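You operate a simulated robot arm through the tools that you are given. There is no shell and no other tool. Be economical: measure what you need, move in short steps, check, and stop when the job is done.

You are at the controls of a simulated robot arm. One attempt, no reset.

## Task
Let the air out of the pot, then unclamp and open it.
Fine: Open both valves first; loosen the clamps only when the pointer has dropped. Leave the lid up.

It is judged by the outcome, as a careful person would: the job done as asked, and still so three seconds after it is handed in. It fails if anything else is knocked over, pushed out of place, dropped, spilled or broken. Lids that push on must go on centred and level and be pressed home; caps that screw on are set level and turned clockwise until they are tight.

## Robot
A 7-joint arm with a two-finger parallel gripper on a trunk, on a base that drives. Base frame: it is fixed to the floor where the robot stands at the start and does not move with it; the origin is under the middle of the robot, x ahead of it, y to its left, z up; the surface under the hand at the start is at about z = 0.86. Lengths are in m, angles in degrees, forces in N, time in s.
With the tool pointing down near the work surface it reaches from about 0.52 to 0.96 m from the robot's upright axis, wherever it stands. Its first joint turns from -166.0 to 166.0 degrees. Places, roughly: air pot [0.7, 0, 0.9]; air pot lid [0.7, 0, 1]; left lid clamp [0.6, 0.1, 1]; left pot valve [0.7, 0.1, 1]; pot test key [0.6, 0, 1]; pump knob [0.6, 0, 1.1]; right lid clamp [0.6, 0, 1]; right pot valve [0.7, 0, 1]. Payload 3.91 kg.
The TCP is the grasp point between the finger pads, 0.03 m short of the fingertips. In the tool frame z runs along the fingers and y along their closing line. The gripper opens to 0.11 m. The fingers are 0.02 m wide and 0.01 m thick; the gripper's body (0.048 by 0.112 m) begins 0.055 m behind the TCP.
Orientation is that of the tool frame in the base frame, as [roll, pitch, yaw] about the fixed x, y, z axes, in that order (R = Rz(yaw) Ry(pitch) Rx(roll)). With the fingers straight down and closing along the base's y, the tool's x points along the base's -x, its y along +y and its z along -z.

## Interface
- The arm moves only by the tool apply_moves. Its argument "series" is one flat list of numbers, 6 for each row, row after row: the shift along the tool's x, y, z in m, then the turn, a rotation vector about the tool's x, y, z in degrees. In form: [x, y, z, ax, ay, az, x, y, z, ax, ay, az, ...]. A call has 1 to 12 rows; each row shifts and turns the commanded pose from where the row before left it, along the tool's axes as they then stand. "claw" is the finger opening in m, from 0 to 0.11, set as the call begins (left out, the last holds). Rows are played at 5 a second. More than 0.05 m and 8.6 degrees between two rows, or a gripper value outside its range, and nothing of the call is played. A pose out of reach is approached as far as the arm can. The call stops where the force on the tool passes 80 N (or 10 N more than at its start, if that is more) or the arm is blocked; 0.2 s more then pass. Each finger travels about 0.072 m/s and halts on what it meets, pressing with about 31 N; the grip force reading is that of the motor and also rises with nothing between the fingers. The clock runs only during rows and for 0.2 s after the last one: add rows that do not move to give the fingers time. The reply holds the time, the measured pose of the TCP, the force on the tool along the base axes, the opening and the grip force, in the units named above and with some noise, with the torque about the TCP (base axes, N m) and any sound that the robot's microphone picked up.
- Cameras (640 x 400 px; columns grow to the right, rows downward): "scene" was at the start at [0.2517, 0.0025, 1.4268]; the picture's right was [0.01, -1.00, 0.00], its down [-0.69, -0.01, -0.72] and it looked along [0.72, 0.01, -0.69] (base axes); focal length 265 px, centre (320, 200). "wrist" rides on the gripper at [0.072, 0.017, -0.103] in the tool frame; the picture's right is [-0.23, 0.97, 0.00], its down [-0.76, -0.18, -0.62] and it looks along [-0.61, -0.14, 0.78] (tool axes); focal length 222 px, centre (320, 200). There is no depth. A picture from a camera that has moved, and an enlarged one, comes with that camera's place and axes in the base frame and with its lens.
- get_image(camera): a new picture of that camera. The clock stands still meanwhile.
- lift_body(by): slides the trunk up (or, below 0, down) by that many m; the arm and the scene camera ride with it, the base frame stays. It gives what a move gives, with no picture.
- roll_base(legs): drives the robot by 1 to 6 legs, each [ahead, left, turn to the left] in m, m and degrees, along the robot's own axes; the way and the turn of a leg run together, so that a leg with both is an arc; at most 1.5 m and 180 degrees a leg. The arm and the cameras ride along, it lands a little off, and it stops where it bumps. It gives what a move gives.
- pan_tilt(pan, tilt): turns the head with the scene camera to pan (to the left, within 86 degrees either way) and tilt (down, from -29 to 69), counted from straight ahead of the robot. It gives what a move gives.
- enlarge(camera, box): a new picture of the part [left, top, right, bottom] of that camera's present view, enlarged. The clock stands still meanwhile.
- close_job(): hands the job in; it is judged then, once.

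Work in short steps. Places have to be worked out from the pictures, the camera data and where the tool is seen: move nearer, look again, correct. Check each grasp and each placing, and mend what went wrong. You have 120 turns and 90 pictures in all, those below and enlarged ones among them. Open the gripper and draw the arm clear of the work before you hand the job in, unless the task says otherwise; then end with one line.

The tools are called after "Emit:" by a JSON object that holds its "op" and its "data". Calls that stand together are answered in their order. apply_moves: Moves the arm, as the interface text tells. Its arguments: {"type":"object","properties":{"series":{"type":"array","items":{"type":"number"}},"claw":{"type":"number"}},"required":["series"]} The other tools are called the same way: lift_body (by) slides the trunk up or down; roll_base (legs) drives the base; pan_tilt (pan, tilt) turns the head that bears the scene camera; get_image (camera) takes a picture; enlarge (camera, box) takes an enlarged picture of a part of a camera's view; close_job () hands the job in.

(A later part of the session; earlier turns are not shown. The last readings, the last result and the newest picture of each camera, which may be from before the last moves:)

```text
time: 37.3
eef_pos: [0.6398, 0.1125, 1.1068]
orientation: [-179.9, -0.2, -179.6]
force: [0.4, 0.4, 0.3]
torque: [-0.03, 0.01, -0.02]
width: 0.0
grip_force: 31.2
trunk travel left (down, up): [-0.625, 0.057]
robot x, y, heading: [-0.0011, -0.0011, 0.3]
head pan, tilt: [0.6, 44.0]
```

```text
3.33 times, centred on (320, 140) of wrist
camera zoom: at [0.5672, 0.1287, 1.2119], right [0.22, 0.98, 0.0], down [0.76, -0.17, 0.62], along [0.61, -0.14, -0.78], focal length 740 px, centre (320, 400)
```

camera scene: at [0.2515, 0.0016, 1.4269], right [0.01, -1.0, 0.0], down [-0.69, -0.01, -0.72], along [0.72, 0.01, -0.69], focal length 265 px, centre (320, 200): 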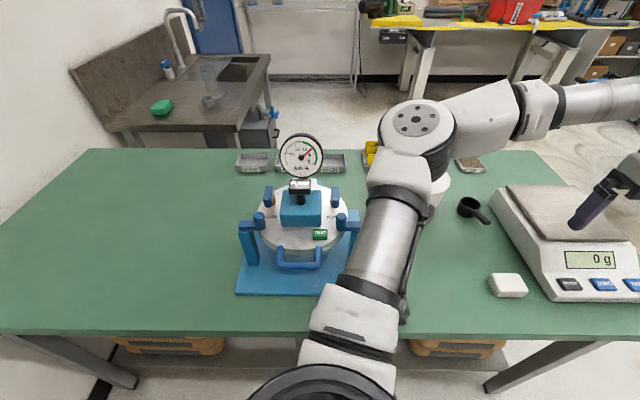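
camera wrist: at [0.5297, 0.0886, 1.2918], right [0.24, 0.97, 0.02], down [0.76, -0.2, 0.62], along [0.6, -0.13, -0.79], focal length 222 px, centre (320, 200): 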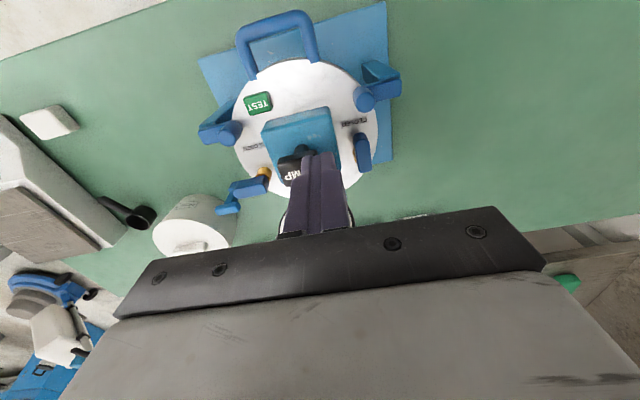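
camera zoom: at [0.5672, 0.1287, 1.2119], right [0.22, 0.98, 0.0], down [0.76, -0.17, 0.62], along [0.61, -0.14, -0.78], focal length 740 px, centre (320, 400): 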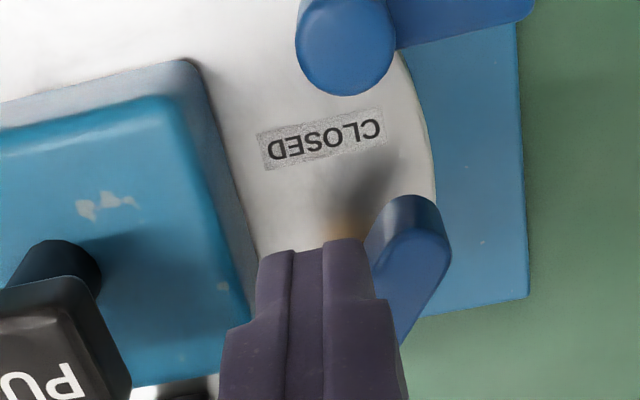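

The lever is now at about 45°, with the closed fingers in front of its inner side. I'll lower and push it along the arc to 90°.

Emit:
{"op": "apply_moves", "data": {"series": [0.002, -0.002, 0.02, 0, 0, 0, 0, 0, 0.02, 0, 0, 0, 0, 0, 0.01, 0, 0, 0]}}

Emit:
{"op": "apply_moves", "data": {"series": [-0.0046, 0.007, 0, 0, 0, 0, -0.002, 0.0073, 0, 0, 0, 0, -0.0032, 0.0094, 0, 0, 0, 0, -0.0028, 0.0042, 0, 0, 0, 0, -0.0028, 0.0041, 0, 0, 0, 0, -0.005, 0.0033, 0, 0, 0, 0, -0.004, 0.0033, 0, 0, 0, 0]}}

Emit:
{"op": "enlarge", "data": {"camera": "scene", "box": [230, 165, 350, 240]}}

```text
time: 38.1
eef_pos: [0.637, 0.1106, 1.0563]
orientation: [180.0, -0.1, -179.5]
force: [-0.5, 0.6, 0.4]
torque: [0.01, 0.01, -0.04]
width: 0.0
grip_force: 30.7
trunk travel left (down, up): [-0.625, 0.057]
robot x, y, heading: [-0.0016, 0.0027, 0.5]
head pan, tilt: [0.6, 44.0]
```

```text
time: 39.7
eef_pos: [0.6615, 0.1501, 1.0576]
orientation: [180.0, -0.2, -179.6]
force: [0.0, -0.9, 0.0]
torque: [0.01, 0.02, 0.02]
width: 0.0003
grip_force: 31.2
trunk travel left (down, up): [-0.625, 0.057]
robot x, y, heading: [-0.0028, 0.0012, 0.3]
head pan, tilt: [0.6, 44.0]
```

```text
5.33 times, centred on (290, 202) of scene
camera zoom: at [0.2518, 0.0053, 1.4268], right [0.02, -1.0, 0.0], down [-0.69, -0.01, -0.72], along [0.72, 0.01, -0.69], focal length 1414 px, centre (480, 187)
```

zoom: 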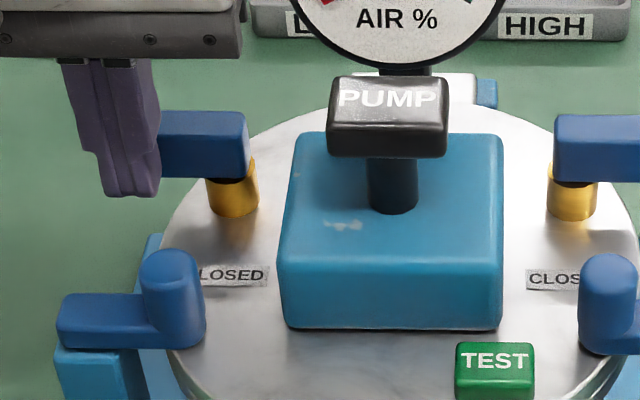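

The left lever looks about 90° open. I'll nudge 4 mm more to be sure, then back off and rise.

Emit:
{"op": "apply_moves", "data": {"series": [-0.004, 0, 0, 0, 0, 0]}}

Emit:
{"op": "apply_moves", "data": {"series": [0.012, 0, 0, 0, 0, 0, 0, 0, -0.04, 0, 0, 0, 0.03, 0, -0.03, 0, 0, 0]}}

Emit:
{"op": "enlarge", "data": {"camera": "scene", "box": [220, 120, 380, 250]}}

Emit:
{"op": "get_image", "data": {"camera": "wrist"}}

```text
time: 40.1
eef_pos: [0.6634, 0.1497, 1.0564]
orientation: [179.9, -0.4, -179.8]
force: [-20.5, 0.2, -4.3]
torque: [0.05, 0.29, -0.06]
width: 0.0
grip_force: 30.7
trunk travel left (down, up): [-0.625, 0.057]
robot x, y, heading: [-0.0019, 0.0031, 0.3]
head pan, tilt: [0.6, 44.0]
```

```text
time: 40.9
eef_pos: [0.6231, 0.15, 1.1263]
orientation: [179.9, -0.1, -179.7]
force: [0.0, -0.5, -0.5]
torque: [0.01, -0.05, -0.01]
width: 0.0
grip_force: 30.9
trunk travel left (down, up): [-0.625, 0.057]
robot x, y, heading: [-0.0013, -0.0003, 0.2]
head pan, tilt: [0.6, 44.0]
```

```text
3.08 times, centred on (300, 185) of scene
camera zoom: at [0.251, 0.0054, 1.427], right [0.02, -1.0, 0.0], down [-0.69, -0.01, -0.72], along [0.72, 0.01, -0.69], focal length 816 px, centre (382, 246)
```

zoom: 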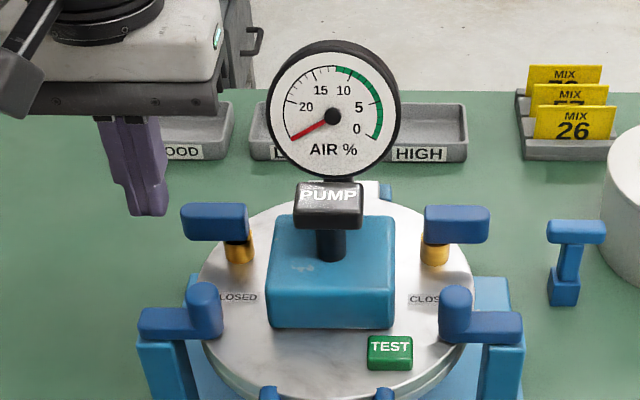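

```text
54 pictures are left
camera wrist: at [0.549, 0.166, 1.2306], right [0.22, 0.98, 0.0], down [0.76, -0.17, 0.62], along [0.61, -0.14, -0.78], focal length 222 px, centre (320, 200)
```

wrist: 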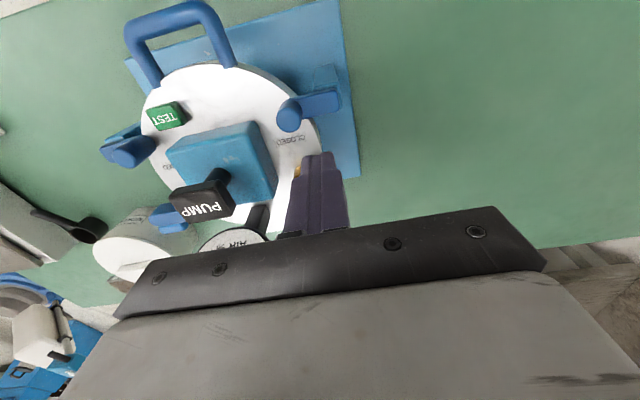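

Both valves are open and the pointer rests at the stop. Now a close look at the left clamp.

Emit:
{"op": "enlarge", "data": {"camera": "wrist", "box": [230, 40, 370, 150]}}

Emit:
{"op": "enlarge", "data": {"camera": "scene", "box": [230, 185, 380, 280]}}

```text
3.64 times, centred on (300, 95) of wrist
camera zoom: at [0.549, 0.166, 1.2306], right [0.22, 0.98, 0.0], down [0.76, -0.17, 0.62], along [0.61, -0.14, -0.78], focal length 808 px, centre (393, 582)
```

zoom: 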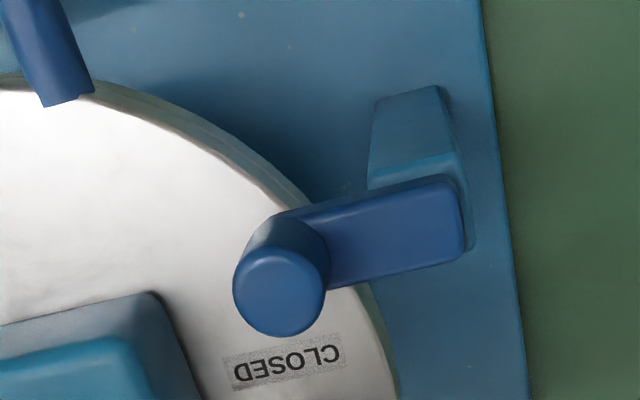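

```text
4.21 times, centred on (305, 232) of scene
camera zoom: at [0.251, 0.0054, 1.427], right [0.02, -1.0, 0.0], down [-0.69, -0.01, -0.72], along [0.72, 0.01, -0.69], focal length 1116 px, centre (383, 63)
```

zoom: 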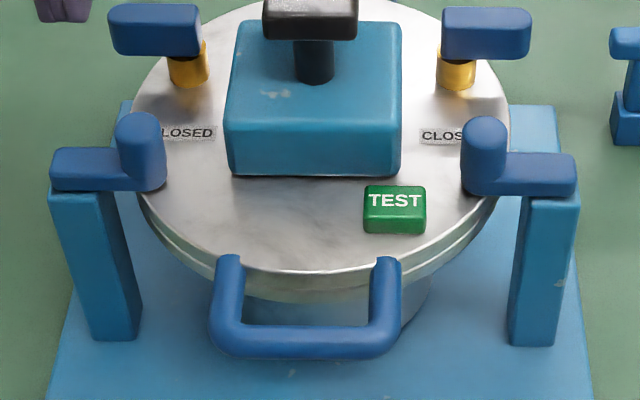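

I place the left clamp knob at about (0.607, 0.125), top z ≈ 1.042, on an arm that runs outward to a post near y 0.16. It probably swings about the post. I'll turn the hand so the fingers straddle the knob along x and go above it.

Emit:
{"op": "apply_moves", "data": {"series": [0, 0, -0.02, 0, 0, -8, 0, 0, 0, 0, 0, -8, 0, 0, 0, 0, 0, -8, 0, 0, 0, 0, 0, -8, 0, 0, 0, 0, 0, -8, 0, 0, 0, 0, 0, -8, 0, 0, 0, 0, 0, -8, 0, 0, 0, 0, 0, -8, 0, 0, 0, 0, 0, -8, 0, 0, 0, 0, 0, -8, 0, 0, 0, 0, 0, -8, 0, 0, 0, 0, 0, -2.3], "claw": 0.04}}

Emit:
{"op": "apply_moves", "data": {"series": [0.025, 0.016, 0.04, 0, 0, 0, 0, 0, 0.02, 0, 0, 0]}}

Emit:
{"op": "enlarge", "data": {"camera": "wrist", "box": [220, 60, 420, 220]}}

Emit:
{"op": "enlarge", "data": {"camera": "scene", "box": [230, 165, 350, 260]}}

```text
time: 43.5
eef_pos: [0.6234, 0.15, 1.1469]
orientation: [179.8, -0.1, -89.2]
force: [-0.4, 0.3, 0.0]
torque: [-0.01, -0.01, -0.01]
width: 0.04
grip_force: 0.1
trunk travel left (down, up): [-0.625, 0.057]
robot x, y, heading: [0.0002, 0.0011, 0.3]
head pan, tilt: [0.6, 44.0]
```

```text
time: 44.1
eef_pos: [0.6056, 0.1239, 1.083]
orientation: [179.8, 0.1, -89.4]
force: [-0.3, -0.1, -0.2]
torque: [0.0, -0.01, 0.02]
width: 0.0401
grip_force: 0.1
trunk travel left (down, up): [-0.625, 0.057]
robot x, y, heading: [-0.0043, 0.0009, 0.5]
head pan, tilt: [0.6, 44.0]
```

```text
2.50 times, centred on (320, 140) of wrist
camera zoom: at [0.5902, 0.0511, 1.1879], right [-0.98, 0.21, 0.0], down [0.17, 0.76, 0.62], along [0.13, 0.61, -0.78], focal length 555 px, centre (320, 350)
```

zoom: 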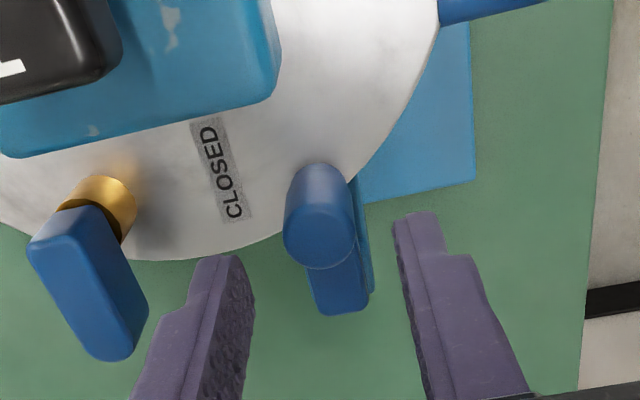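

```text
4.21 times, centred on (290, 212) of scene
camera zoom: at [0.2519, 0.0055, 1.4268], right [0.02, -1.0, 0.0], down [-0.69, -0.01, -0.72], along [0.72, 0.01, -0.69], focal length 1116 px, centre (446, 147)
```

zoom: 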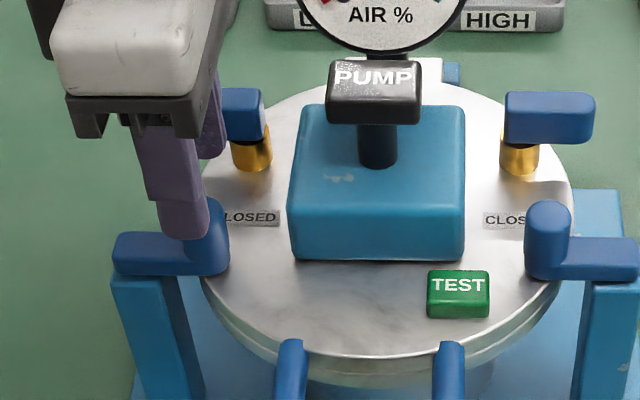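

The fingers straddle the knob well. I'll lower and close gently on it.

Emit:
{"op": "apply_moves", "data": {"series": [0, 0, 0.018, 0, 0, 0, 0, 0, 0.018, 0, 0, 0]}}

Emit:
{"op": "apply_moves", "data": {"series": [0, 0, 0, 0, 0, 0, 0, 0, 0, 0, 0, 0], "claw": 0.0}}

```text
time: 44.7
eef_pos: [0.6082, 0.124, 1.0496]
orientation: [179.9, 0.1, -89.3]
force: [0.1, 0.0, -0.1]
torque: [0.04, -0.05, 0.0]
width: 0.0401
grip_force: 0.1
trunk travel left (down, up): [-0.625, 0.057]
robot x, y, heading: [0.0002, 0.0028, 0.5]
head pan, tilt: [0.6, 44.0]
```

```text
time: 45.3
eef_pos: [0.6062, 0.1235, 1.0496]
orientation: [179.8, 0.1, -89.3]
force: [-2.3, -1.0, -2.9]
torque: [0.06, -0.53, 0.04]
width: 0.0214
grip_force: 45.2
trunk travel left (down, up): [-0.625, 0.057]
robot x, y, heading: [0.0009, 0.0012, 0.1]
head pan, tilt: [0.6, 44.0]
```

Gripped at 0.0214. Test: pull 6 mm toward the robot and read the force.

Emit:
{"op": "apply_moves", "data": {"series": [0, 0.003, 0, 0, 0, 0, 0, 0.003, 0, 0, 0, 0]}}

```text
time: 45.9
eef_pos: [0.6041, 0.1236, 1.0493]
orientation: [179.8, 0.1, -89.3]
force: [12.5, -1.1, -12.5]
torque: [-0.13, -0.79, -0.32]
width: 0.0214
grip_force: 44.5
trunk travel left (down, up): [-0.625, 0.057]
robot x, y, heading: [0.0037, 0.0004, 0.5]
head pan, tilt: [0.6, 44.0]
```

It resists (12 N, little motion). I'll go back and test lifting instead.

Emit:
{"op": "apply_moves", "data": {"series": [0, -0.006, 0, 0, 0, 0]}}

Emit:
{"op": "apply_moves", "data": {"series": [0, 0, -0.003, 0, 0, 0, 0, 0, -0.003, 0, 0, 0]}}

```text
time: 46.3
eef_pos: [0.6063, 0.1233, 1.0493]
orientation: [179.5, 0.0, -89.5]
force: [-11.7, -5.0, -19.7]
torque: [0.11, -0.37, 0.52]
width: 0.0216
grip_force: 44.7
trunk travel left (down, up): [-0.625, 0.057]
robot x, y, heading: [-0.0038, 0.0001, 0.4]
head pan, tilt: [0.6, 44.0]
```

```text
time: 46.9
eef_pos: [0.6076, 0.1228, 1.0541]
orientation: [179.3, 0.1, -89.4]
force: [-19.9, -8.1, -44.2]
torque: [-0.26, -0.16, 0.07]
width: 0.0216
grip_force: 45.1
trunk travel left (down, up): [-0.625, 0.057]
robot x, y, heading: [-0.0006, 0.0003, 0.2]
head pan, tilt: [0.6, 44.0]
```

Emit:
{"op": "enlarge", "data": {"camera": "scene", "box": [230, 185, 320, 260]}}

Emit:
{"op": "enlarge", "data": {"camera": "wrist", "box": [220, 60, 420, 220]}}

```text
5.33 times, centred on (275, 222) of scene
camera zoom: at [0.2532, 0.0052, 1.4262], right [0.02, -1.0, 0.0], down [-0.7, -0.01, -0.72], along [0.72, 0.01, -0.7], focal length 1414 px, centre (560, 80)
```

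zoom: 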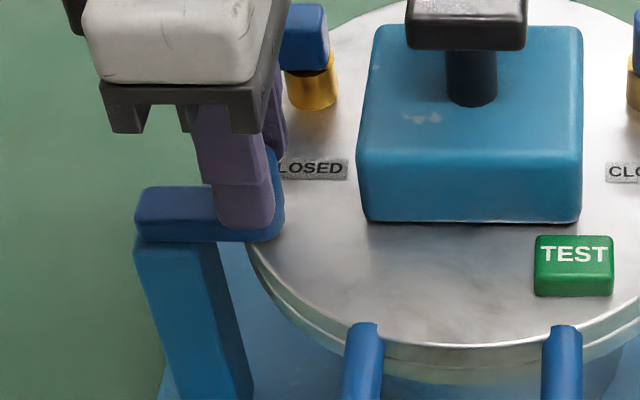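

```text
2.50 times, centred on (320, 140) of wrist
camera zoom: at [0.5921, 0.051, 1.1583], right [-0.98, 0.22, 0.01], down [0.18, 0.76, 0.62], along [0.13, 0.61, -0.78], focal length 555 px, centre (320, 350)
```

zoom: 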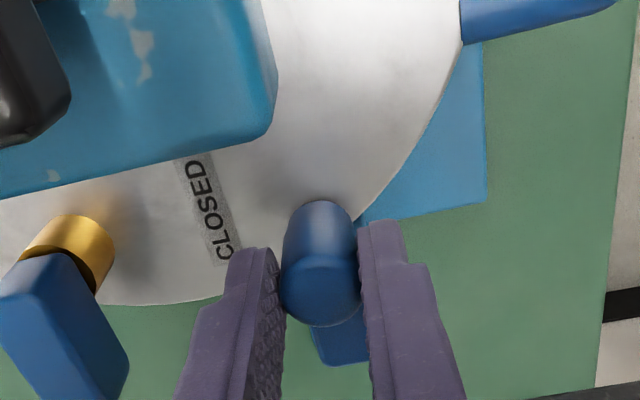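

The arm hasn't lifted; the fingers just slid up the knob. I'll go back down and try swinging it toward the robot about the post, turning the hand with it.

Emit:
{"op": "apply_moves", "data": {"series": [0, 0, 0.006, 0, 0, 0, -0.0003, 0.0047, 0, 0, 0, 8, -0.0003, 0.0047, 0, 0, 0, 8]}}

Emit:
{"op": "enlarge", "data": {"camera": "scene", "box": [230, 185, 320, 260]}}

```text
time: 47.7
eef_pos: [0.5986, 0.1261, 1.0545]
orientation: [-179.9, 0.0, -105.3]
force: [1.7, -6.7, 22.8]
torque: [-0.54, 0.54, -0.05]
width: 0.0214
grip_force: 44.6
trunk travel left (down, up): [-0.625, 0.057]
robot x, y, heading: [0.0002, -0.0006, 0.2]
head pan, tilt: [0.6, 44.0]
```

```text
5.33 times, centred on (275, 222) of scene
camera zoom: at [0.2505, 0.0043, 1.4278], right [0.02, -1.0, 0.0], down [-0.69, -0.01, -0.72], along [0.72, 0.01, -0.69], focal length 1414 px, centre (560, 80)
```

zoom: 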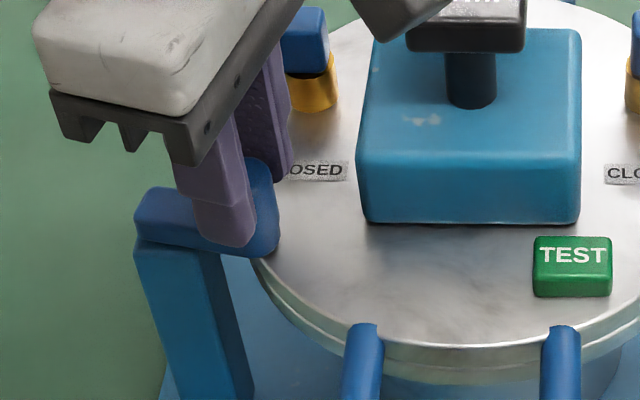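

It swings toward the robot. I'll relieve the downward load slightly and continue.

Emit:
{"op": "apply_moves", "data": {"series": [-0.0003, 0.0047, -0.003, 0, 0, 8, -0.0003, 0.0047, 0, 0, 0, 8, -0.0003, 0.0047, 0, 0, 0, 8, -0.0003, 0.0047, 0, 0, 0, 8]}}

Emit:
{"op": "apply_moves", "data": {"series": [-0.0003, 0.0047, 0, 0, 0, 8, -0.0003, 0.0047, 0, 0, 0, 8, -0.0003, 0.0047, 0, 0, 0, 8, -0.0003, 0.0047, 0, 0, 0, 8, -0.0003, 0.0047, 0, 0, 0, 8, -0.0001, 0.0012, 0, 0, 0, 2]}}

Emit:
{"op": "enlarge", "data": {"camera": "scene", "box": [230, 185, 320, 260]}}

```text
time: 48.7
eef_pos: [0.5824, 0.1346, 1.0549]
orientation: [179.8, -0.3, -137.5]
force: [-10.7, -6.8, -2.5]
torque: [-0.13, -0.51, 0.07]
width: 0.0211
grip_force: 45.1
trunk travel left (down, up): [-0.625, 0.057]
robot x, y, heading: [-0.0012, 0.0021, 0.3]
head pan, tilt: [0.6, 44.0]
```

```text
time: 50.1
eef_pos: [0.5707, 0.1569, 1.0539]
orientation: [-180.0, -0.4, -179.6]
force: [-34.5, -11.2, -19.8]
torque: [0.01, 0.76, -0.28]
width: 0.0211
grip_force: 44.6
trunk travel left (down, up): [-0.625, 0.057]
robot x, y, heading: [0.0047, 0.0053, 0.2]
head pan, tilt: [0.6, 44.0]
```

```text
5.33 times, centred on (275, 222) of scene
camera zoom: at [0.2499, 0.0047, 1.427], right [0.02, -1.0, 0.0], down [-0.69, -0.01, -0.72], along [0.72, 0.01, -0.69], focal length 1414 px, centre (560, 80)
```

zoom: 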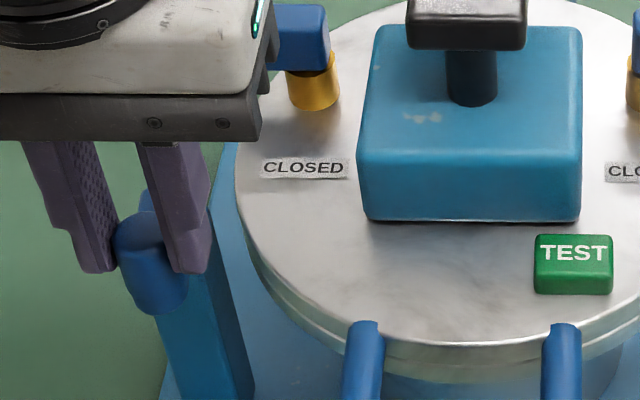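

The left clamp is swung fully clear. Next I'll release, rise, and cross to the right clamp knob at about (0.606, -0.035).

Emit:
{"op": "apply_moves", "data": {"series": [0, 0, 0, 0, 0, 0, 0, 0, -0.03, 0, 0, 0, 0, 0, -0.04, 0, 0, 0, 0, 0, -0.03, 0, 0, 0], "claw": 0.045}}

Emit:
{"op": "apply_moves", "data": {"series": [0, -0.045, 0, 0, 0, 0, 0, -0.045, 0, 0, 0, 0, 0, -0.045, 0, 0, 0, 0, 0, -0.045, 0, 0, 0, 0, -0.036, -0.012, 0, 0, 0, 0, 0, 0, 0.04, 0, 0, 0, 0, 0, 0.03, 0, 0, 0], "claw": 0.04}}

Emit:
{"op": "enlarge", "data": {"camera": "wrist", "box": [220, 60, 420, 220]}}

Emit:
{"op": "enlarge", "data": {"camera": "scene", "box": [250, 165, 370, 260]}}

```text
time: 51.1
eef_pos: [0.5754, 0.1571, 1.1549]
orientation: [180.0, -0.1, -179.3]
force: [-0.4, 0.3, -0.1]
torque: [0.03, 0.01, 0.04]
width: 0.0452
grip_force: 0.0
trunk travel left (down, up): [-0.625, 0.057]
robot x, y, heading: [0.0016, -0.0007, 0.1]
head pan, tilt: [0.6, 44.0]
```

```text
time: 52.7
eef_pos: [0.6142, -0.0353, 1.0857]
orientation: [179.9, -0.2, -179.3]
force: [-0.5, -0.4, -0.5]
torque: [0.0, -0.02, 0.01]
width: 0.0402
grip_force: 0.0
trunk travel left (down, up): [-0.625, 0.057]
robot x, y, heading: [-0.0008, 0.0013, 0.3]
head pan, tilt: [0.6, 44.0]
```

```text
2.50 times, centred on (320, 140) of wrist
camera zoom: at [0.5412, -0.019, 1.1904], right [0.22, 0.98, 0.0], down [0.77, -0.17, 0.62], along [0.61, -0.13, -0.78], focal length 555 px, centre (320, 350)
```

zoom: 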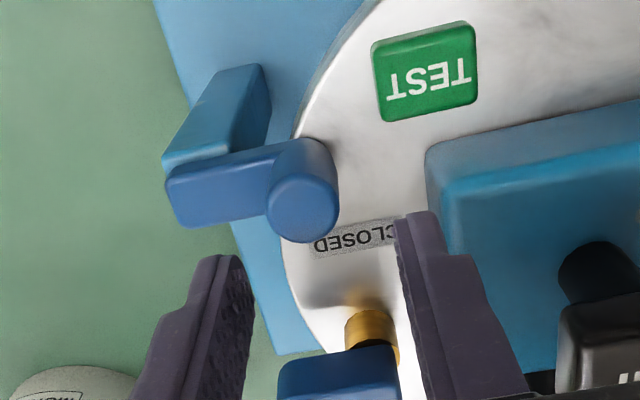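

```text
4.21 times, centred on (310, 212) of scene
camera zoom: at [0.252, 0.0054, 1.4268], right [0.02, -1.0, 0.0], down [-0.69, -0.01, -0.72], along [0.72, 0.01, -0.69], focal length 1116 px, centre (362, 147)
```

zoom: 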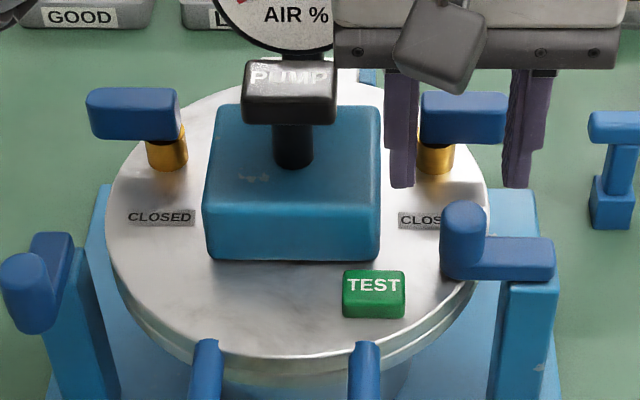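

The knob is at (0.606, -0.0375). I'll adjust, lower to TCP z ≈ 1.055 (tips just above the arm) and grip.

Emit:
{"op": "apply_moves", "data": {"series": [0.008, -0.002, 0, 0, 0, 0, 0, 0, 0.015, 0, 0, 0, 0, 0, 0.015, 0, 0, 0], "claw": 0.036}}

Emit:
{"op": "apply_moves", "data": {"series": [0, 0, 0, 0, 0, 0, 0, 0, 0, 0, 0, 0], "claw": 0.0}}

```text
time: 53.5
eef_pos: [0.6071, -0.0364, 1.0544]
orientation: [180.0, -0.2, -179.3]
force: [0.3, 1.2, -0.4]
torque: [-0.02, 0.02, 0.0]
width: 0.0359
grip_force: 0.0
trunk travel left (down, up): [-0.625, 0.057]
robot x, y, heading: [0.0002, -0.0022, 0.2]
head pan, tilt: [0.6, 44.0]
```

```text
time: 54.1
eef_pos: [0.6057, -0.0395, 1.0553]
orientation: [-179.9, -0.1, -179.4]
force: [-0.1, -9.5, -1.1]
torque: [-0.65, -0.4, -0.03]
width: 0.0217
grip_force: 45.2
trunk travel left (down, up): [-0.625, 0.057]
robot x, y, heading: [-0.0013, 0.0004, 0.0]
head pan, tilt: [0.6, 44.0]
```

Gripped at 0.0217. I'll swing it toward the robot.

Emit:
{"op": "apply_moves", "data": {"series": [0.0047, -0.0003, 0, 0, 0, -8, 0.0047, -0.0003, 0, 0, 0, -8, 0.0047, -0.0003, 0, 0, 0, -8, 0.0047, -0.0003, 0, 0, 0, -8]}}

Emit:
{"op": "apply_moves", "data": {"series": [0.0047, -0.0003, 0, 0, 0, -8, 0.0047, -0.0003, 0, 0, 0, -8, 0.0047, -0.0003, 0, 0, 0, -8, 0.0047, -0.0003, 0, 0, 0, -8, 0.0047, -0.0003, 0, 0, 0, -8, 0.0047, -0.0003, 0, 0, 0, -8, 0.0047, -0.0003, 0, 0, 0, -8, 0.0012, 0, 0, 0, 0, -2]}}

Emit:
{"op": "enlarge", "data": {"camera": "scene", "box": [230, 125, 380, 300]}}

```text
time: 55.1
eef_pos: [0.5863, -0.0456, 1.055]
orientation: [-179.9, 0.0, -147.5]
force: [4.2, -26.1, 7.5]
torque: [-0.82, 0.51, -0.38]
width: 0.0212
grip_force: 44.9
trunk travel left (down, up): [-0.625, 0.057]
robot x, y, heading: [-0.0006, -0.0017, 0.4]
head pan, tilt: [0.6, 44.0]
```

```text
time: 56.9
eef_pos: [0.5723, -0.0711, 1.0542]
orientation: [179.9, 0.1, -89.1]
force: [18.7, -7.9, 18.2]
torque: [-0.64, -0.95, -0.14]
width: 0.0209
grip_force: 45.0
trunk travel left (down, up): [-0.625, 0.057]
robot x, y, heading: [0.0022, 0.0003, 0.5]
head pan, tilt: [0.6, 44.0]
```

```text
2.29 times, centred on (305, 212) of scene
camera zoom: at [0.2522, 0.0049, 1.4268], right [0.02, -1.0, 0.0], down [-0.69, -0.01, -0.72], along [0.72, 0.01, -0.69], focal length 606 px, centre (354, 171)
```

zoom: 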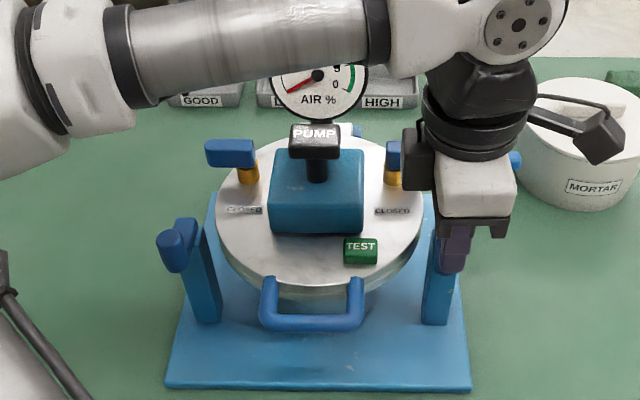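

Both clamps are open. I'll release and rise, then look at the handle and hinge before opening the lid.

Emit:
{"op": "apply_moves", "data": {"series": [0, 0, 0, 0, 0, 0, 0, 0, -0.03, 0, 0, 0, 0, 0, -0.04, 0, 0, 0, 0, 0, -0.04, 0, 0, 0, 0.04, 0, 0, 0, 0, 0, 0.04, 0, 0, 0, 0, 0, 0.04, 0, 0, 0, 0, 0], "claw": 0.045}}

Emit:
{"op": "enlarge", "data": {"camera": "scene", "box": [230, 125, 380, 300]}}

Emit:
{"op": "get_image", "data": {"camera": "wrist"}}

```text
time: 58.5
eef_pos: [0.5722, -0.1908, 1.1641]
orientation: [179.7, 0.0, -89.4]
force: [-0.2, 0.5, 0.8]
torque: [0.01, -0.02, -0.03]
width: 0.0448
grip_force: 0.1
trunk travel left (down, up): [-0.625, 0.057]
robot x, y, heading: [-0.0015, 0.0014, 0.5]
head pan, tilt: [0.6, 44.0]
```

```text
2.29 times, centred on (305, 212) of scene
camera zoom: at [0.252, 0.0045, 1.4267], right [0.02, -1.0, 0.0], down [-0.69, -0.01, -0.72], along [0.72, 0.01, -0.69], focal length 606 px, centre (354, 171)
```

zoom: 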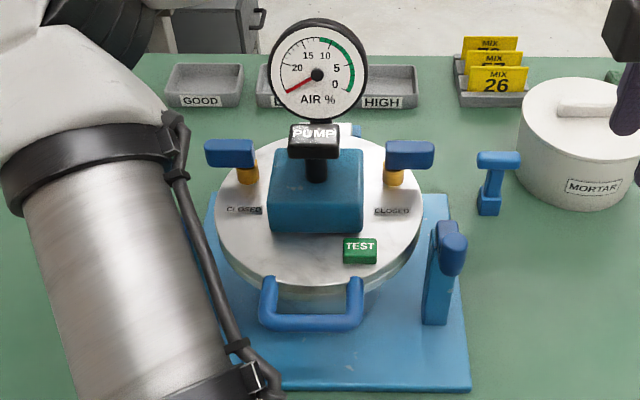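

```text
41 pictures are left
camera wrist: at [0.5553, -0.2628, 1.2678], right [-0.98, 0.22, 0.0], down [0.17, 0.76, 0.62], along [0.13, 0.61, -0.78], focal length 222 px, centre (320, 200)
```

wrist: 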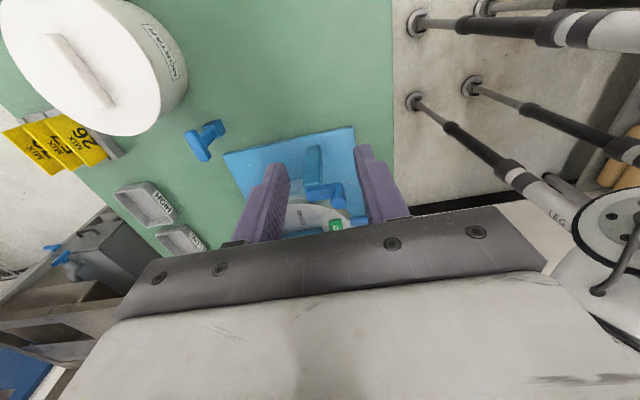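

The handle bar is at roughly (0.52, 0.045, 1.0) and the hinge at about x 0.765. The bar is close to the robot, so I'll back the base up 0.15 m to allow a forward-tilted hand, then tilt it 45°.

Emit:
{"op": "roll_base", "data": {"legs": [[-0.15, 0, 0]]}}

Emit:
{"op": "apply_moves", "data": {"series": [0, 0, 0, 8, 0, 0, 0, 0, 0, 8, 0, 0, 0, 0, 0, 8, 0, 0, 0, 0, 0, 8, 0, 0, 0, 0, 0, 8, 0, 0, 0, 0, 0, 5, 0, 0]}}

Emit:
{"op": "get_image", "data": {"camera": "scene"}}

```text
time: 59.9
eef_pos: [0.4218, -0.1903, 1.1647]
orientation: [179.8, -0.1, -89.3]
force: [0.1, 0.4, -0.3]
torque: [-0.03, -0.02, 0.01]
width: 0.045
grip_force: 0.0
trunk travel left (down, up): [-0.625, 0.057]
robot x, y, heading: [-0.1513, 0.0024, 0.4]
head pan, tilt: [0.6, 44.0]
```

```text
time: 61.3
eef_pos: [0.4199, -0.1888, 1.1646]
orientation: [-135.2, 0.0, -89.4]
force: [-0.1, 1.0, -0.5]
torque: [-0.03, 0.01, 0.04]
width: 0.0452
grip_force: 0.1
trunk travel left (down, up): [-0.625, 0.057]
robot x, y, heading: [-0.1501, -0.0016, 0.4]
head pan, tilt: [0.6, 44.0]
```

```text
40 pictures are left
camera scene: at [0.1014, 0.0044, 1.4268], right [0.02, -1.0, 0.0], down [-0.69, -0.01, -0.72], along [0.72, 0.01, -0.69], focal length 265 px, centre (320, 200)
```

scene: 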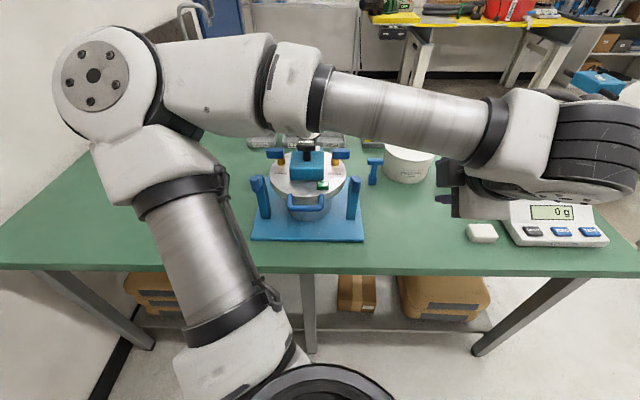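

The hand now points 45° forward and down. I'll move it in line with the handle, in front of and above it, and check.

Emit:
{"op": "apply_moves", "data": {"series": [-0.047, 0, 0, 0, 0, 0, -0.047, 0, 0, 0, 0, 0, -0.047, 0, 0, 0, 0, 0, -0.047, 0, 0, 0, 0, 0, -0.046, 0, 0, 0, 0, 0, 0, 0.025, 0.04, 0, 0, 0], "claw": 0.05}}

Emit:
{"op": "get_image", "data": {"camera": "wrist"}}

Emit:
{"op": "enlarge", "data": {"camera": "scene", "box": [220, 120, 400, 250]}}

```text
time: 62.7
eef_pos: [0.449, 0.0496, 1.1296]
orientation: [-135.4, 0.0, -89.5]
force: [0.0, 0.5, -0.3]
torque: [0.01, 0.02, 0.0]
width: 0.0501
grip_force: 0.0
out of reach, approached as far as the arm can: row 6
trunk travel left (down, up): [-0.625, 0.057]
robot x, y, heading: [-0.1482, 0.0006, 0.4]
head pan, tilt: [0.6, 44.0]
```

```text
39 pictures are left
camera wrist: at [0.3634, -0.0236, 1.1917], right [-0.69, 0.22, -0.69], down [-0.32, 0.76, 0.57], along [0.64, 0.61, -0.46], focal length 222 px, centre (320, 200)
```

wrist: 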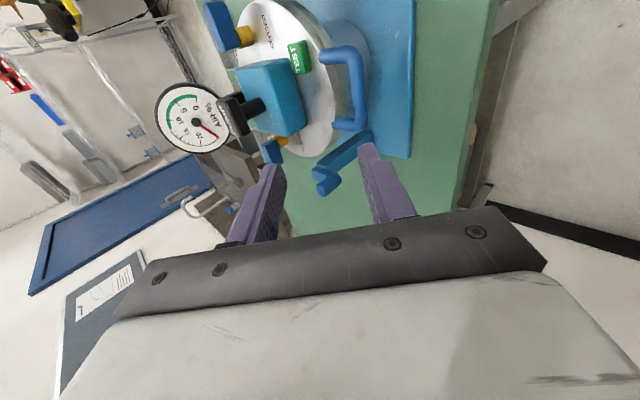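

```text
3.08 times, centred on (310, 185) of scene
camera zoom: at [0.1023, 0.0043, 1.4266], right [0.02, -1.0, 0.0], down [-0.69, -0.01, -0.72], along [0.72, 0.01, -0.69], focal length 816 px, centre (351, 246)
```

zoom: 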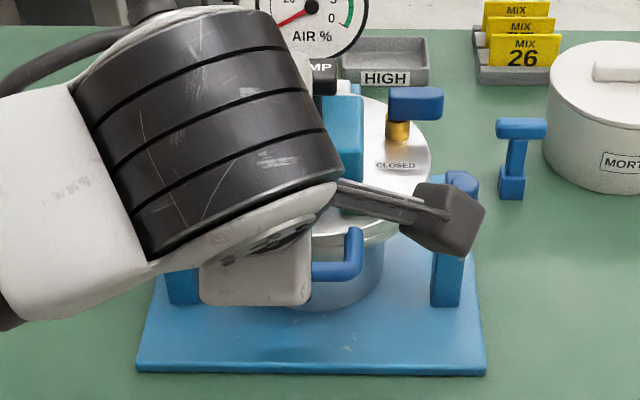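

Triangulating again gives the bar at (0.539, 0.045, 0.976). I'll use closed fingers as a hook under it, tilted 45°, and follow the arc. That needs a little more room, so I'll drive back another 0.10 m.

Emit:
{"op": "roll_base", "data": {"legs": [[-0.1, 0, 0]]}}

Emit:
{"op": "apply_moves", "data": {"series": [0, 0, 0, 0, 0, 0, 0, 0, 0, 0, 0, 0], "claw": 0.0}}

```text
time: 63.8
eef_pos: [0.3472, 0.0507, 1.1308]
orientation: [-135.1, 0.0, -89.4]
force: [0.2, 0.2, 0.8]
torque: [-0.01, 0.01, 0.01]
width: 0.0501
grip_force: 0.0
trunk travel left (down, up): [-0.625, 0.057]
robot x, y, heading: [-0.2471, 0.0013, 0.2]
head pan, tilt: [0.6, 44.0]
```

```text
time: 64.4
eef_pos: [0.3478, 0.0492, 1.1295]
orientation: [-135.2, -0.1, -89.3]
force: [0.4, 0.2, 0.2]
torque: [-0.01, 0.0, 0.0]
width: 0.0
grip_force: 31.7
trunk travel left (down, up): [-0.625, 0.057]
robot x, y, heading: [-0.2494, -0.0015, 0.4]
head pan, tilt: [0.6, 44.0]
```

Emit:
{"op": "apply_moves", "data": {"series": [0.004, 0.004, 0.041, 0, 0, 0, 0, 0.004, 0.041, 0, 0, 0, 0, 0.004, 0.041, 0, 0, 0, 0, 0.004, 0.041, 0, 0, 0, 0, 0.004, 0.041, 0, 0, 0]}}

Emit:
{"op": "get_image", "data": {"camera": "wrist"}}

Emit:
{"op": "get_image", "data": {"camera": "scene"}}

```text
time: 65.6
eef_pos: [0.4812, 0.0467, 0.9696]
orientation: [-135.3, 0.0, -89.3]
force: [0.2, -0.3, 0.2]
torque: [0.03, -0.03, -0.01]
width: 0.0
grip_force: 30.8
trunk travel left (down, up): [-0.625, 0.057]
robot x, y, heading: [-0.2518, 0.0021, 0.3]
head pan, tilt: [0.6, 44.0]
```

```text
37 pictures are left
camera wrist: at [0.3961, -0.0266, 1.0309], right [-0.69, 0.22, -0.69], down [-0.32, 0.76, 0.57], along [0.64, 0.61, -0.46], focal length 222 px, centre (320, 200)
```

wrist: 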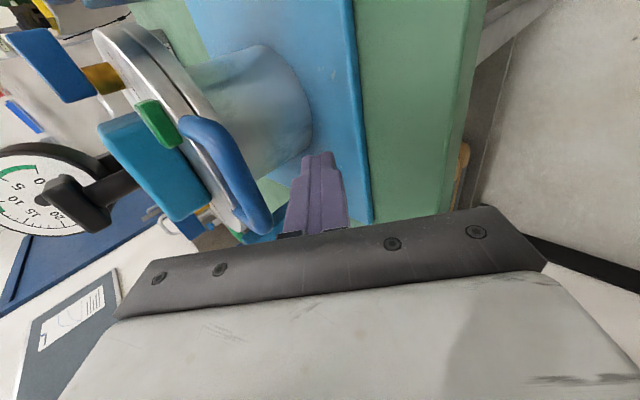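

```text
36 pictures are left
camera scene: at [0.0023, 0.004, 1.4267], right [0.02, -1.0, 0.0], down [-0.69, -0.01, -0.72], along [0.72, 0.01, -0.69], focal length 265 px, centre (320, 200)
```

scene: 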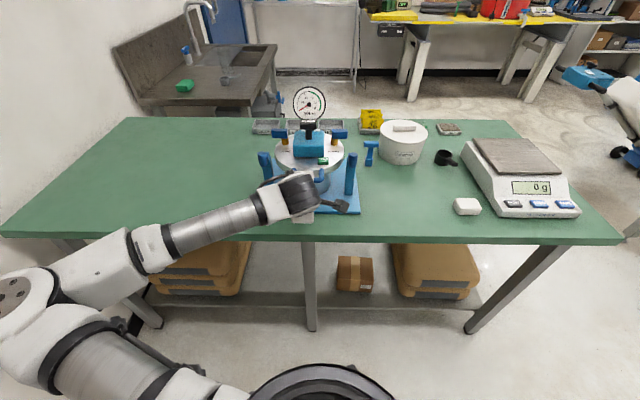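

The bar sits near (0.542, 0.045, 0.985), just beyond the fingertips. I'll advance 22 mm along the fingers, then come up under it.

Emit:
{"op": "apply_moves", "data": {"series": [0.001, 0, 0.022, 0, 0, 0, 0, -0.015, 0, 0, 0, 0, 0, -0.013, 0, 0, 0, 0]}}

Emit:
{"op": "get_image", "data": {"camera": "wrist"}}

```text
time: 66.4
eef_pos: [0.5134, 0.0478, 0.9729]
orientation: [-135.6, 0.0, -89.3]
force: [-12.6, 1.7, -6.4]
torque: [-0.07, -0.19, 0.12]
width: 0.0
grip_force: 31.2
trunk travel left (down, up): [-0.625, 0.057]
robot x, y, heading: [-0.2512, 0.0005, 0.4]
head pan, tilt: [0.6, 44.0]
```

```text
35 pictures are left
camera wrist: at [0.429, -0.0266, 1.0355], right [-0.7, 0.22, -0.68], down [-0.32, 0.76, 0.57], along [0.64, 0.61, -0.46], focal length 222 px, centre (320, 200)
```

wrist: 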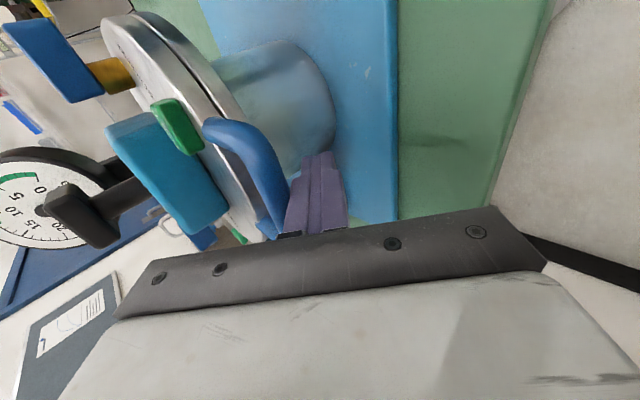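

The fingers have touched the bar at about 12 N. I'll slide 10 mm deeper under it and start lifting along the arc, 10° first.

Emit:
{"op": "apply_moves", "data": {"series": [0.002, 0.004, 0.01, 0, 0, 0, 0, -0.004, 0, 0, 0, 0, 0, -0.0152, -0.0127, 0, 0, 0, 0, -0.0152, -0.0127, 0, 0, 0]}}

Emit:
{"op": "get_image", "data": {"camera": "wrist"}}

```text
time: 67.4
eef_pos: [0.5224, 0.0447, 1.007]
orientation: [-135.2, 0.0, -89.4]
force: [-12.0, -2.0, -3.3]
torque: [0.01, -0.31, 0.11]
width: 0.0
grip_force: 31.4
trunk travel left (down, up): [-0.625, 0.057]
robot x, y, heading: [-0.2489, -0.0009, 0.1]
head pan, tilt: [0.6, 44.0]
```

```text
34 pictures are left
camera wrist: at [0.4386, -0.0286, 1.0696], right [-0.69, 0.22, -0.69], down [-0.32, 0.76, 0.57], along [0.65, 0.61, -0.45], focal length 222 px, centre (320, 200)
```

wrist: 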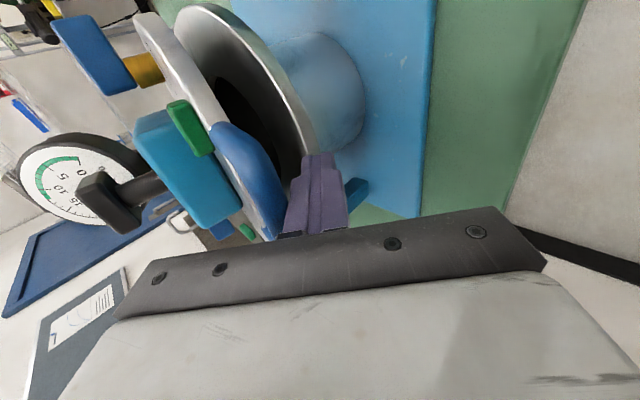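

The lid is lifting on its hinge with low force. Continuing to about 40°.

Emit:
{"op": "apply_moves", "data": {"series": [0, -0.0172, -0.01, 0, 0, 0, 0, -0.0172, -0.01, 0, 0, 0, 0, -0.0187, -0.0068, 0, 0, 0, 0, -0.0187, -0.0068, 0, 0, 0, 0, -0.0196, -0.0035, 0, 0, 0, 0, -0.0196, -0.0035, 0, 0, 0]}}

Emit:
{"op": "get_image", "data": {"camera": "wrist"}}

Emit:
{"op": "get_image", "data": {"camera": "scene"}}

```text
time: 68.8
eef_pos: [0.5759, 0.0448, 1.1136]
orientation: [-135.2, 0.1, -89.4]
force: [-4.1, 0.0, -2.2]
torque: [0.01, -0.11, -0.04]
width: 0.0001
grip_force: 31.3
trunk travel left (down, up): [-0.625, 0.057]
robot x, y, heading: [-0.245, -0.0006, 0.5]
head pan, tilt: [0.6, 44.0]
```

```text
33 pictures are left
camera wrist: at [0.4911, -0.0287, 1.1758], right [-0.69, 0.22, -0.69], down [-0.32, 0.76, 0.57], along [0.64, 0.61, -0.46], focal length 222 px, centre (320, 200)
```

wrist: 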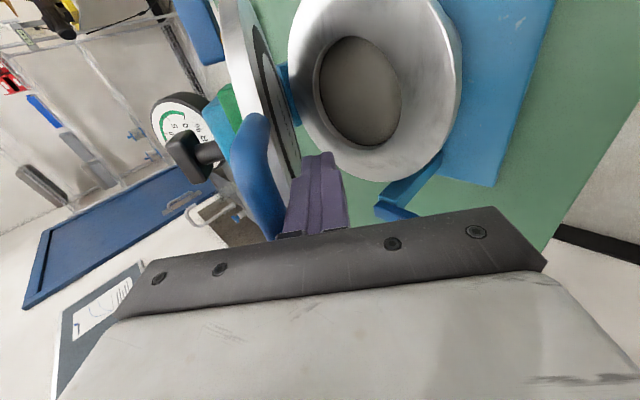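

```text
32 pictures are left
camera scene: at [0.0015, 0.0041, 1.4268], right [0.02, -1.0, 0.0], down [-0.69, -0.01, -0.72], along [0.72, 0.01, -0.69], focal length 265 px, centre (320, 200)
```

scene: 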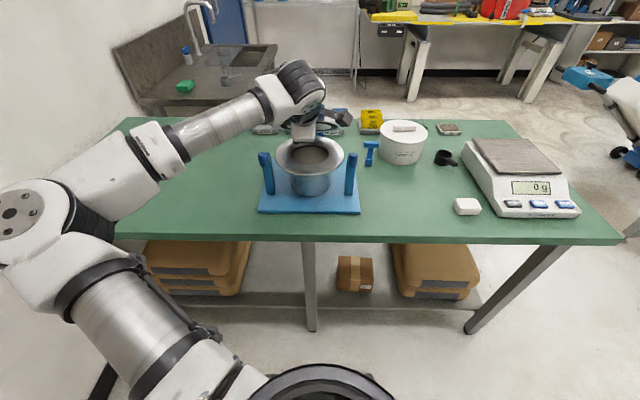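

It's open about 40° and tracking well. On to about 70°.

Emit:
{"op": "apply_moves", "data": {"series": [0, -0.0198, 0, 0, 0, 0, 0, -0.0198, 0, 0, 0, 0, 0, -0.0196, 0.0035, 0, 0, 0, 0, -0.0196, 0.0035, 0, 0, 0, 0, -0.0187, 0.0068, 0, 0, 0, 0, -0.0187, 0.0068, 0, 0, 0]}}

Emit:
{"op": "get_image", "data": {"camera": "wrist"}}

Emit:
{"op": "enlarge", "data": {"camera": "scene", "box": [220, 50, 420, 220]}}

```text
time: 70.2
eef_pos: [0.6712, 0.0482, 1.1799]
orientation: [-135.4, 0.1, -89.3]
force: [-0.2, 0.9, 0.0]
torque: [-0.01, -0.01, 0.04]
width: 0.0
grip_force: 30.9
trunk travel left (down, up): [-0.625, 0.057]
robot x, y, heading: [-0.2492, -0.0016, 0.3]
head pan, tilt: [0.6, 44.0]
```

```text
31 pictures are left
camera wrist: at [0.5868, -0.0266, 1.2423], right [-0.69, 0.22, -0.69], down [-0.32, 0.76, 0.57], along [0.64, 0.62, -0.46], focal length 222 px, centre (320, 200)
```

wrist: 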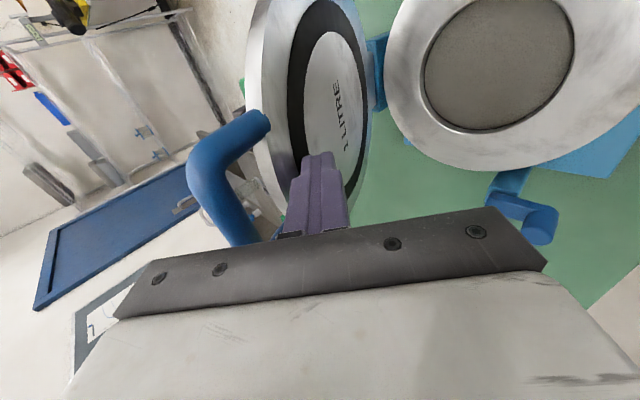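

```text
2.35 times, centred on (320, 135) of scene
camera zoom: at [0.002, 0.0039, 1.4267], right [0.02, -1.0, 0.0], down [-0.69, -0.01, -0.72], along [0.72, 0.01, -0.69], focal length 624 px, centre (320, 353)
```

zoom: 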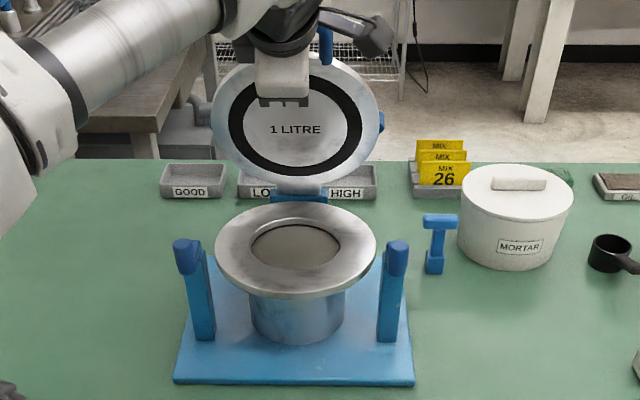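

The force is zero, so the lid may be holding itself. I'll wait a second without moving and look again.

Emit:
{"op": "apply_moves", "data": {"series": [0, 0, 0, 0, 0, 0, 0, 0, 0, 0, 0, 0, 0, 0, 0, 0, 0, 0, 0, 0, 0, 0, 0, 0, 0, 0, 0, 0, 0, 0, 0, 0, 0, 0, 0, 0]}}

Emit:
{"op": "enlarge", "data": {"camera": "scene", "box": [220, 50, 420, 220]}}

Emit:
{"op": "get_image", "data": {"camera": "wrist"}}

```text
time: 71.6
eef_pos: [0.6708, 0.0474, 1.1802]
orientation: [-135.2, -0.1, -89.3]
force: [0.2, -0.8, 0.1]
torque: [0.02, -0.02, 0.0]
width: 0.0
grip_force: 31.0
trunk travel left (down, up): [-0.625, 0.057]
robot x, y, heading: [-0.2477, -0.0001, 0.3]
head pan, tilt: [0.6, 44.0]
```

```text
2.35 times, centred on (320, 135) of scene
camera zoom: at [0.0017, 0.004, 1.4268], right [0.02, -1.0, 0.0], down [-0.69, -0.01, -0.72], along [0.72, 0.01, -0.69], focal length 624 px, centre (320, 353)
```

zoom: 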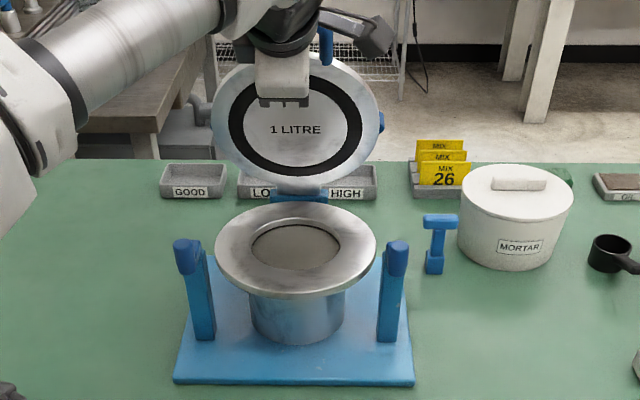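

```text
28 pictures are left
camera wrist: at [0.5861, -0.0267, 1.2424], right [-0.69, 0.22, -0.69], down [-0.32, 0.76, 0.57], along [0.64, 0.62, -0.46], focal length 222 px, centre (320, 200)
```

wrist: 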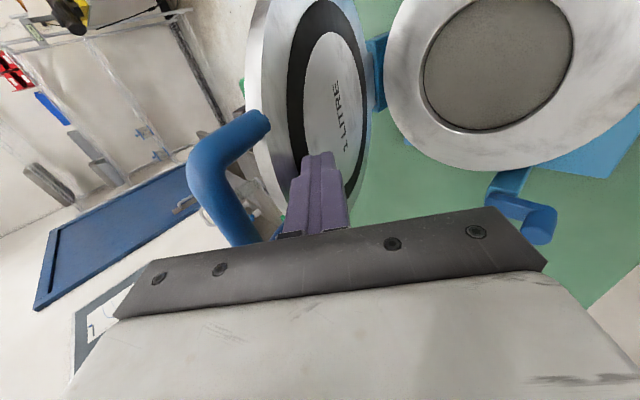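

The lid is stationary with no load. I'll push a little further to find its stop and make sure it's fully up.

Emit:
{"op": "apply_moves", "data": {"series": [0, -0.0086, 0.005, 0, 0, 0, 0, -0.0086, 0.005, 0, 0, 0, 0, -0.0086, 0.005, 0, 0, 0, 0, -0.0086, 0.005, 0, 0, 0]}}

Emit:
{"op": "enlarge", "data": {"camera": "scene", "box": [220, 50, 420, 220]}}

Emit:
{"op": "get_image", "data": {"camera": "wrist"}}

```text
time: 72.6
eef_pos: [0.7091, 0.0465, 1.1899]
orientation: [-135.2, 0.0, -89.3]
force: [0.3, -0.8, 0.2]
torque: [0.01, -0.02, -0.03]
width: 0.0002
grip_force: 31.5
trunk travel left (down, up): [-0.625, 0.057]
robot x, y, heading: [-0.2488, -0.0007, 0.2]
head pan, tilt: [0.6, 44.0]
```

```text
2.35 times, centred on (320, 135) of scene
camera zoom: at [0.0018, 0.004, 1.4268], right [0.02, -1.0, 0.0], down [-0.69, -0.01, -0.72], along [0.72, 0.01, -0.69], focal length 624 px, centre (320, 353)
```

zoom: 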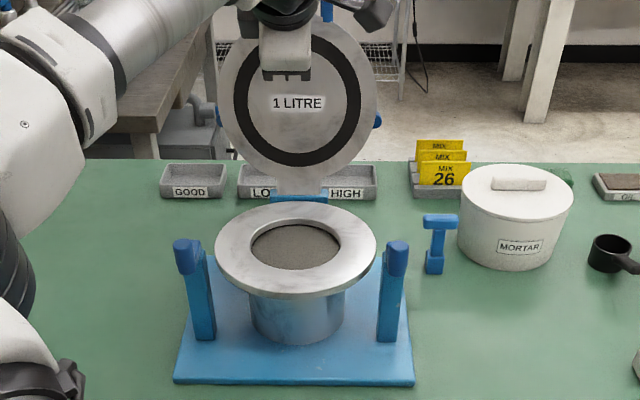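

```text
26 pictures are left
camera wrist: at [0.6248, -0.0275, 1.2525], right [-0.69, 0.22, -0.69], down [-0.32, 0.76, 0.57], along [0.64, 0.61, -0.46], focal length 222 px, centre (320, 200)
```

wrist: 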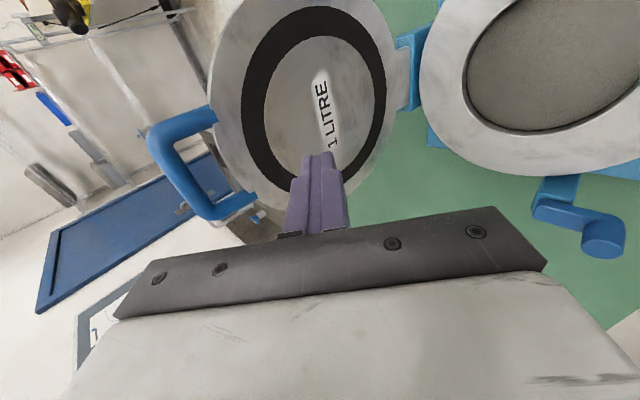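

The lid has now tipped back past vertical, away from the fingers. I'll back the hand off and check that it stays.

Emit:
{"op": "apply_moves", "data": {"series": [0, 0.02, -0.02, 0, 0, 0, 0, 0.03, -0.03, 0, 0, 0, 0, 0.03, -0.03, 0, 0, 0, 0, 0.03, -0.03, 0, 0, 0, 0, 0, 0, 0, 0, 0, 0, 0, 0, 0, 0, 0, 0, 0, 0, 0, 0, 0, 0, 0, 0, 0, 0, 0]}}

Emit:
{"op": "enlarge", "data": {"camera": "scene", "box": [220, 50, 420, 220]}}

```text
time: 74.4
eef_pos: [0.5553, 0.0455, 1.1911]
orientation: [-135.2, -0.1, -89.3]
force: [-0.1, 0.1, -0.5]
torque: [-0.01, -0.01, 0.04]
width: 0.0
grip_force: 31.1
trunk travel left (down, up): [-0.625, 0.057]
robot x, y, heading: [-0.2515, 0.0006, -0.2]
head pan, tilt: [0.6, 44.0]
```

```text
2.35 times, centred on (320, 135) of scene
camera zoom: at [0.0016, 0.004, 1.4268], right [0.02, -1.0, 0.0], down [-0.69, -0.01, -0.72], along [0.72, 0.01, -0.69], focal length 624 px, centre (320, 353)
```

zoom: 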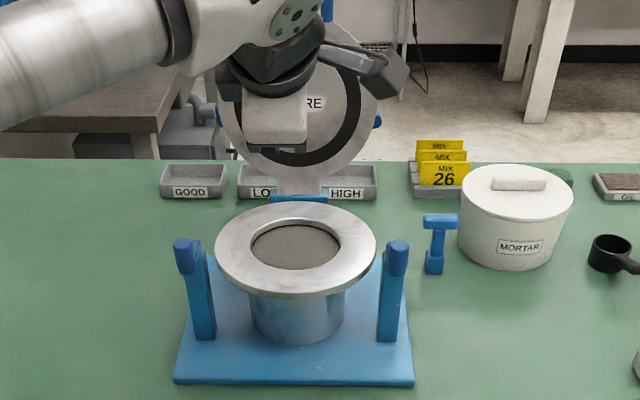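

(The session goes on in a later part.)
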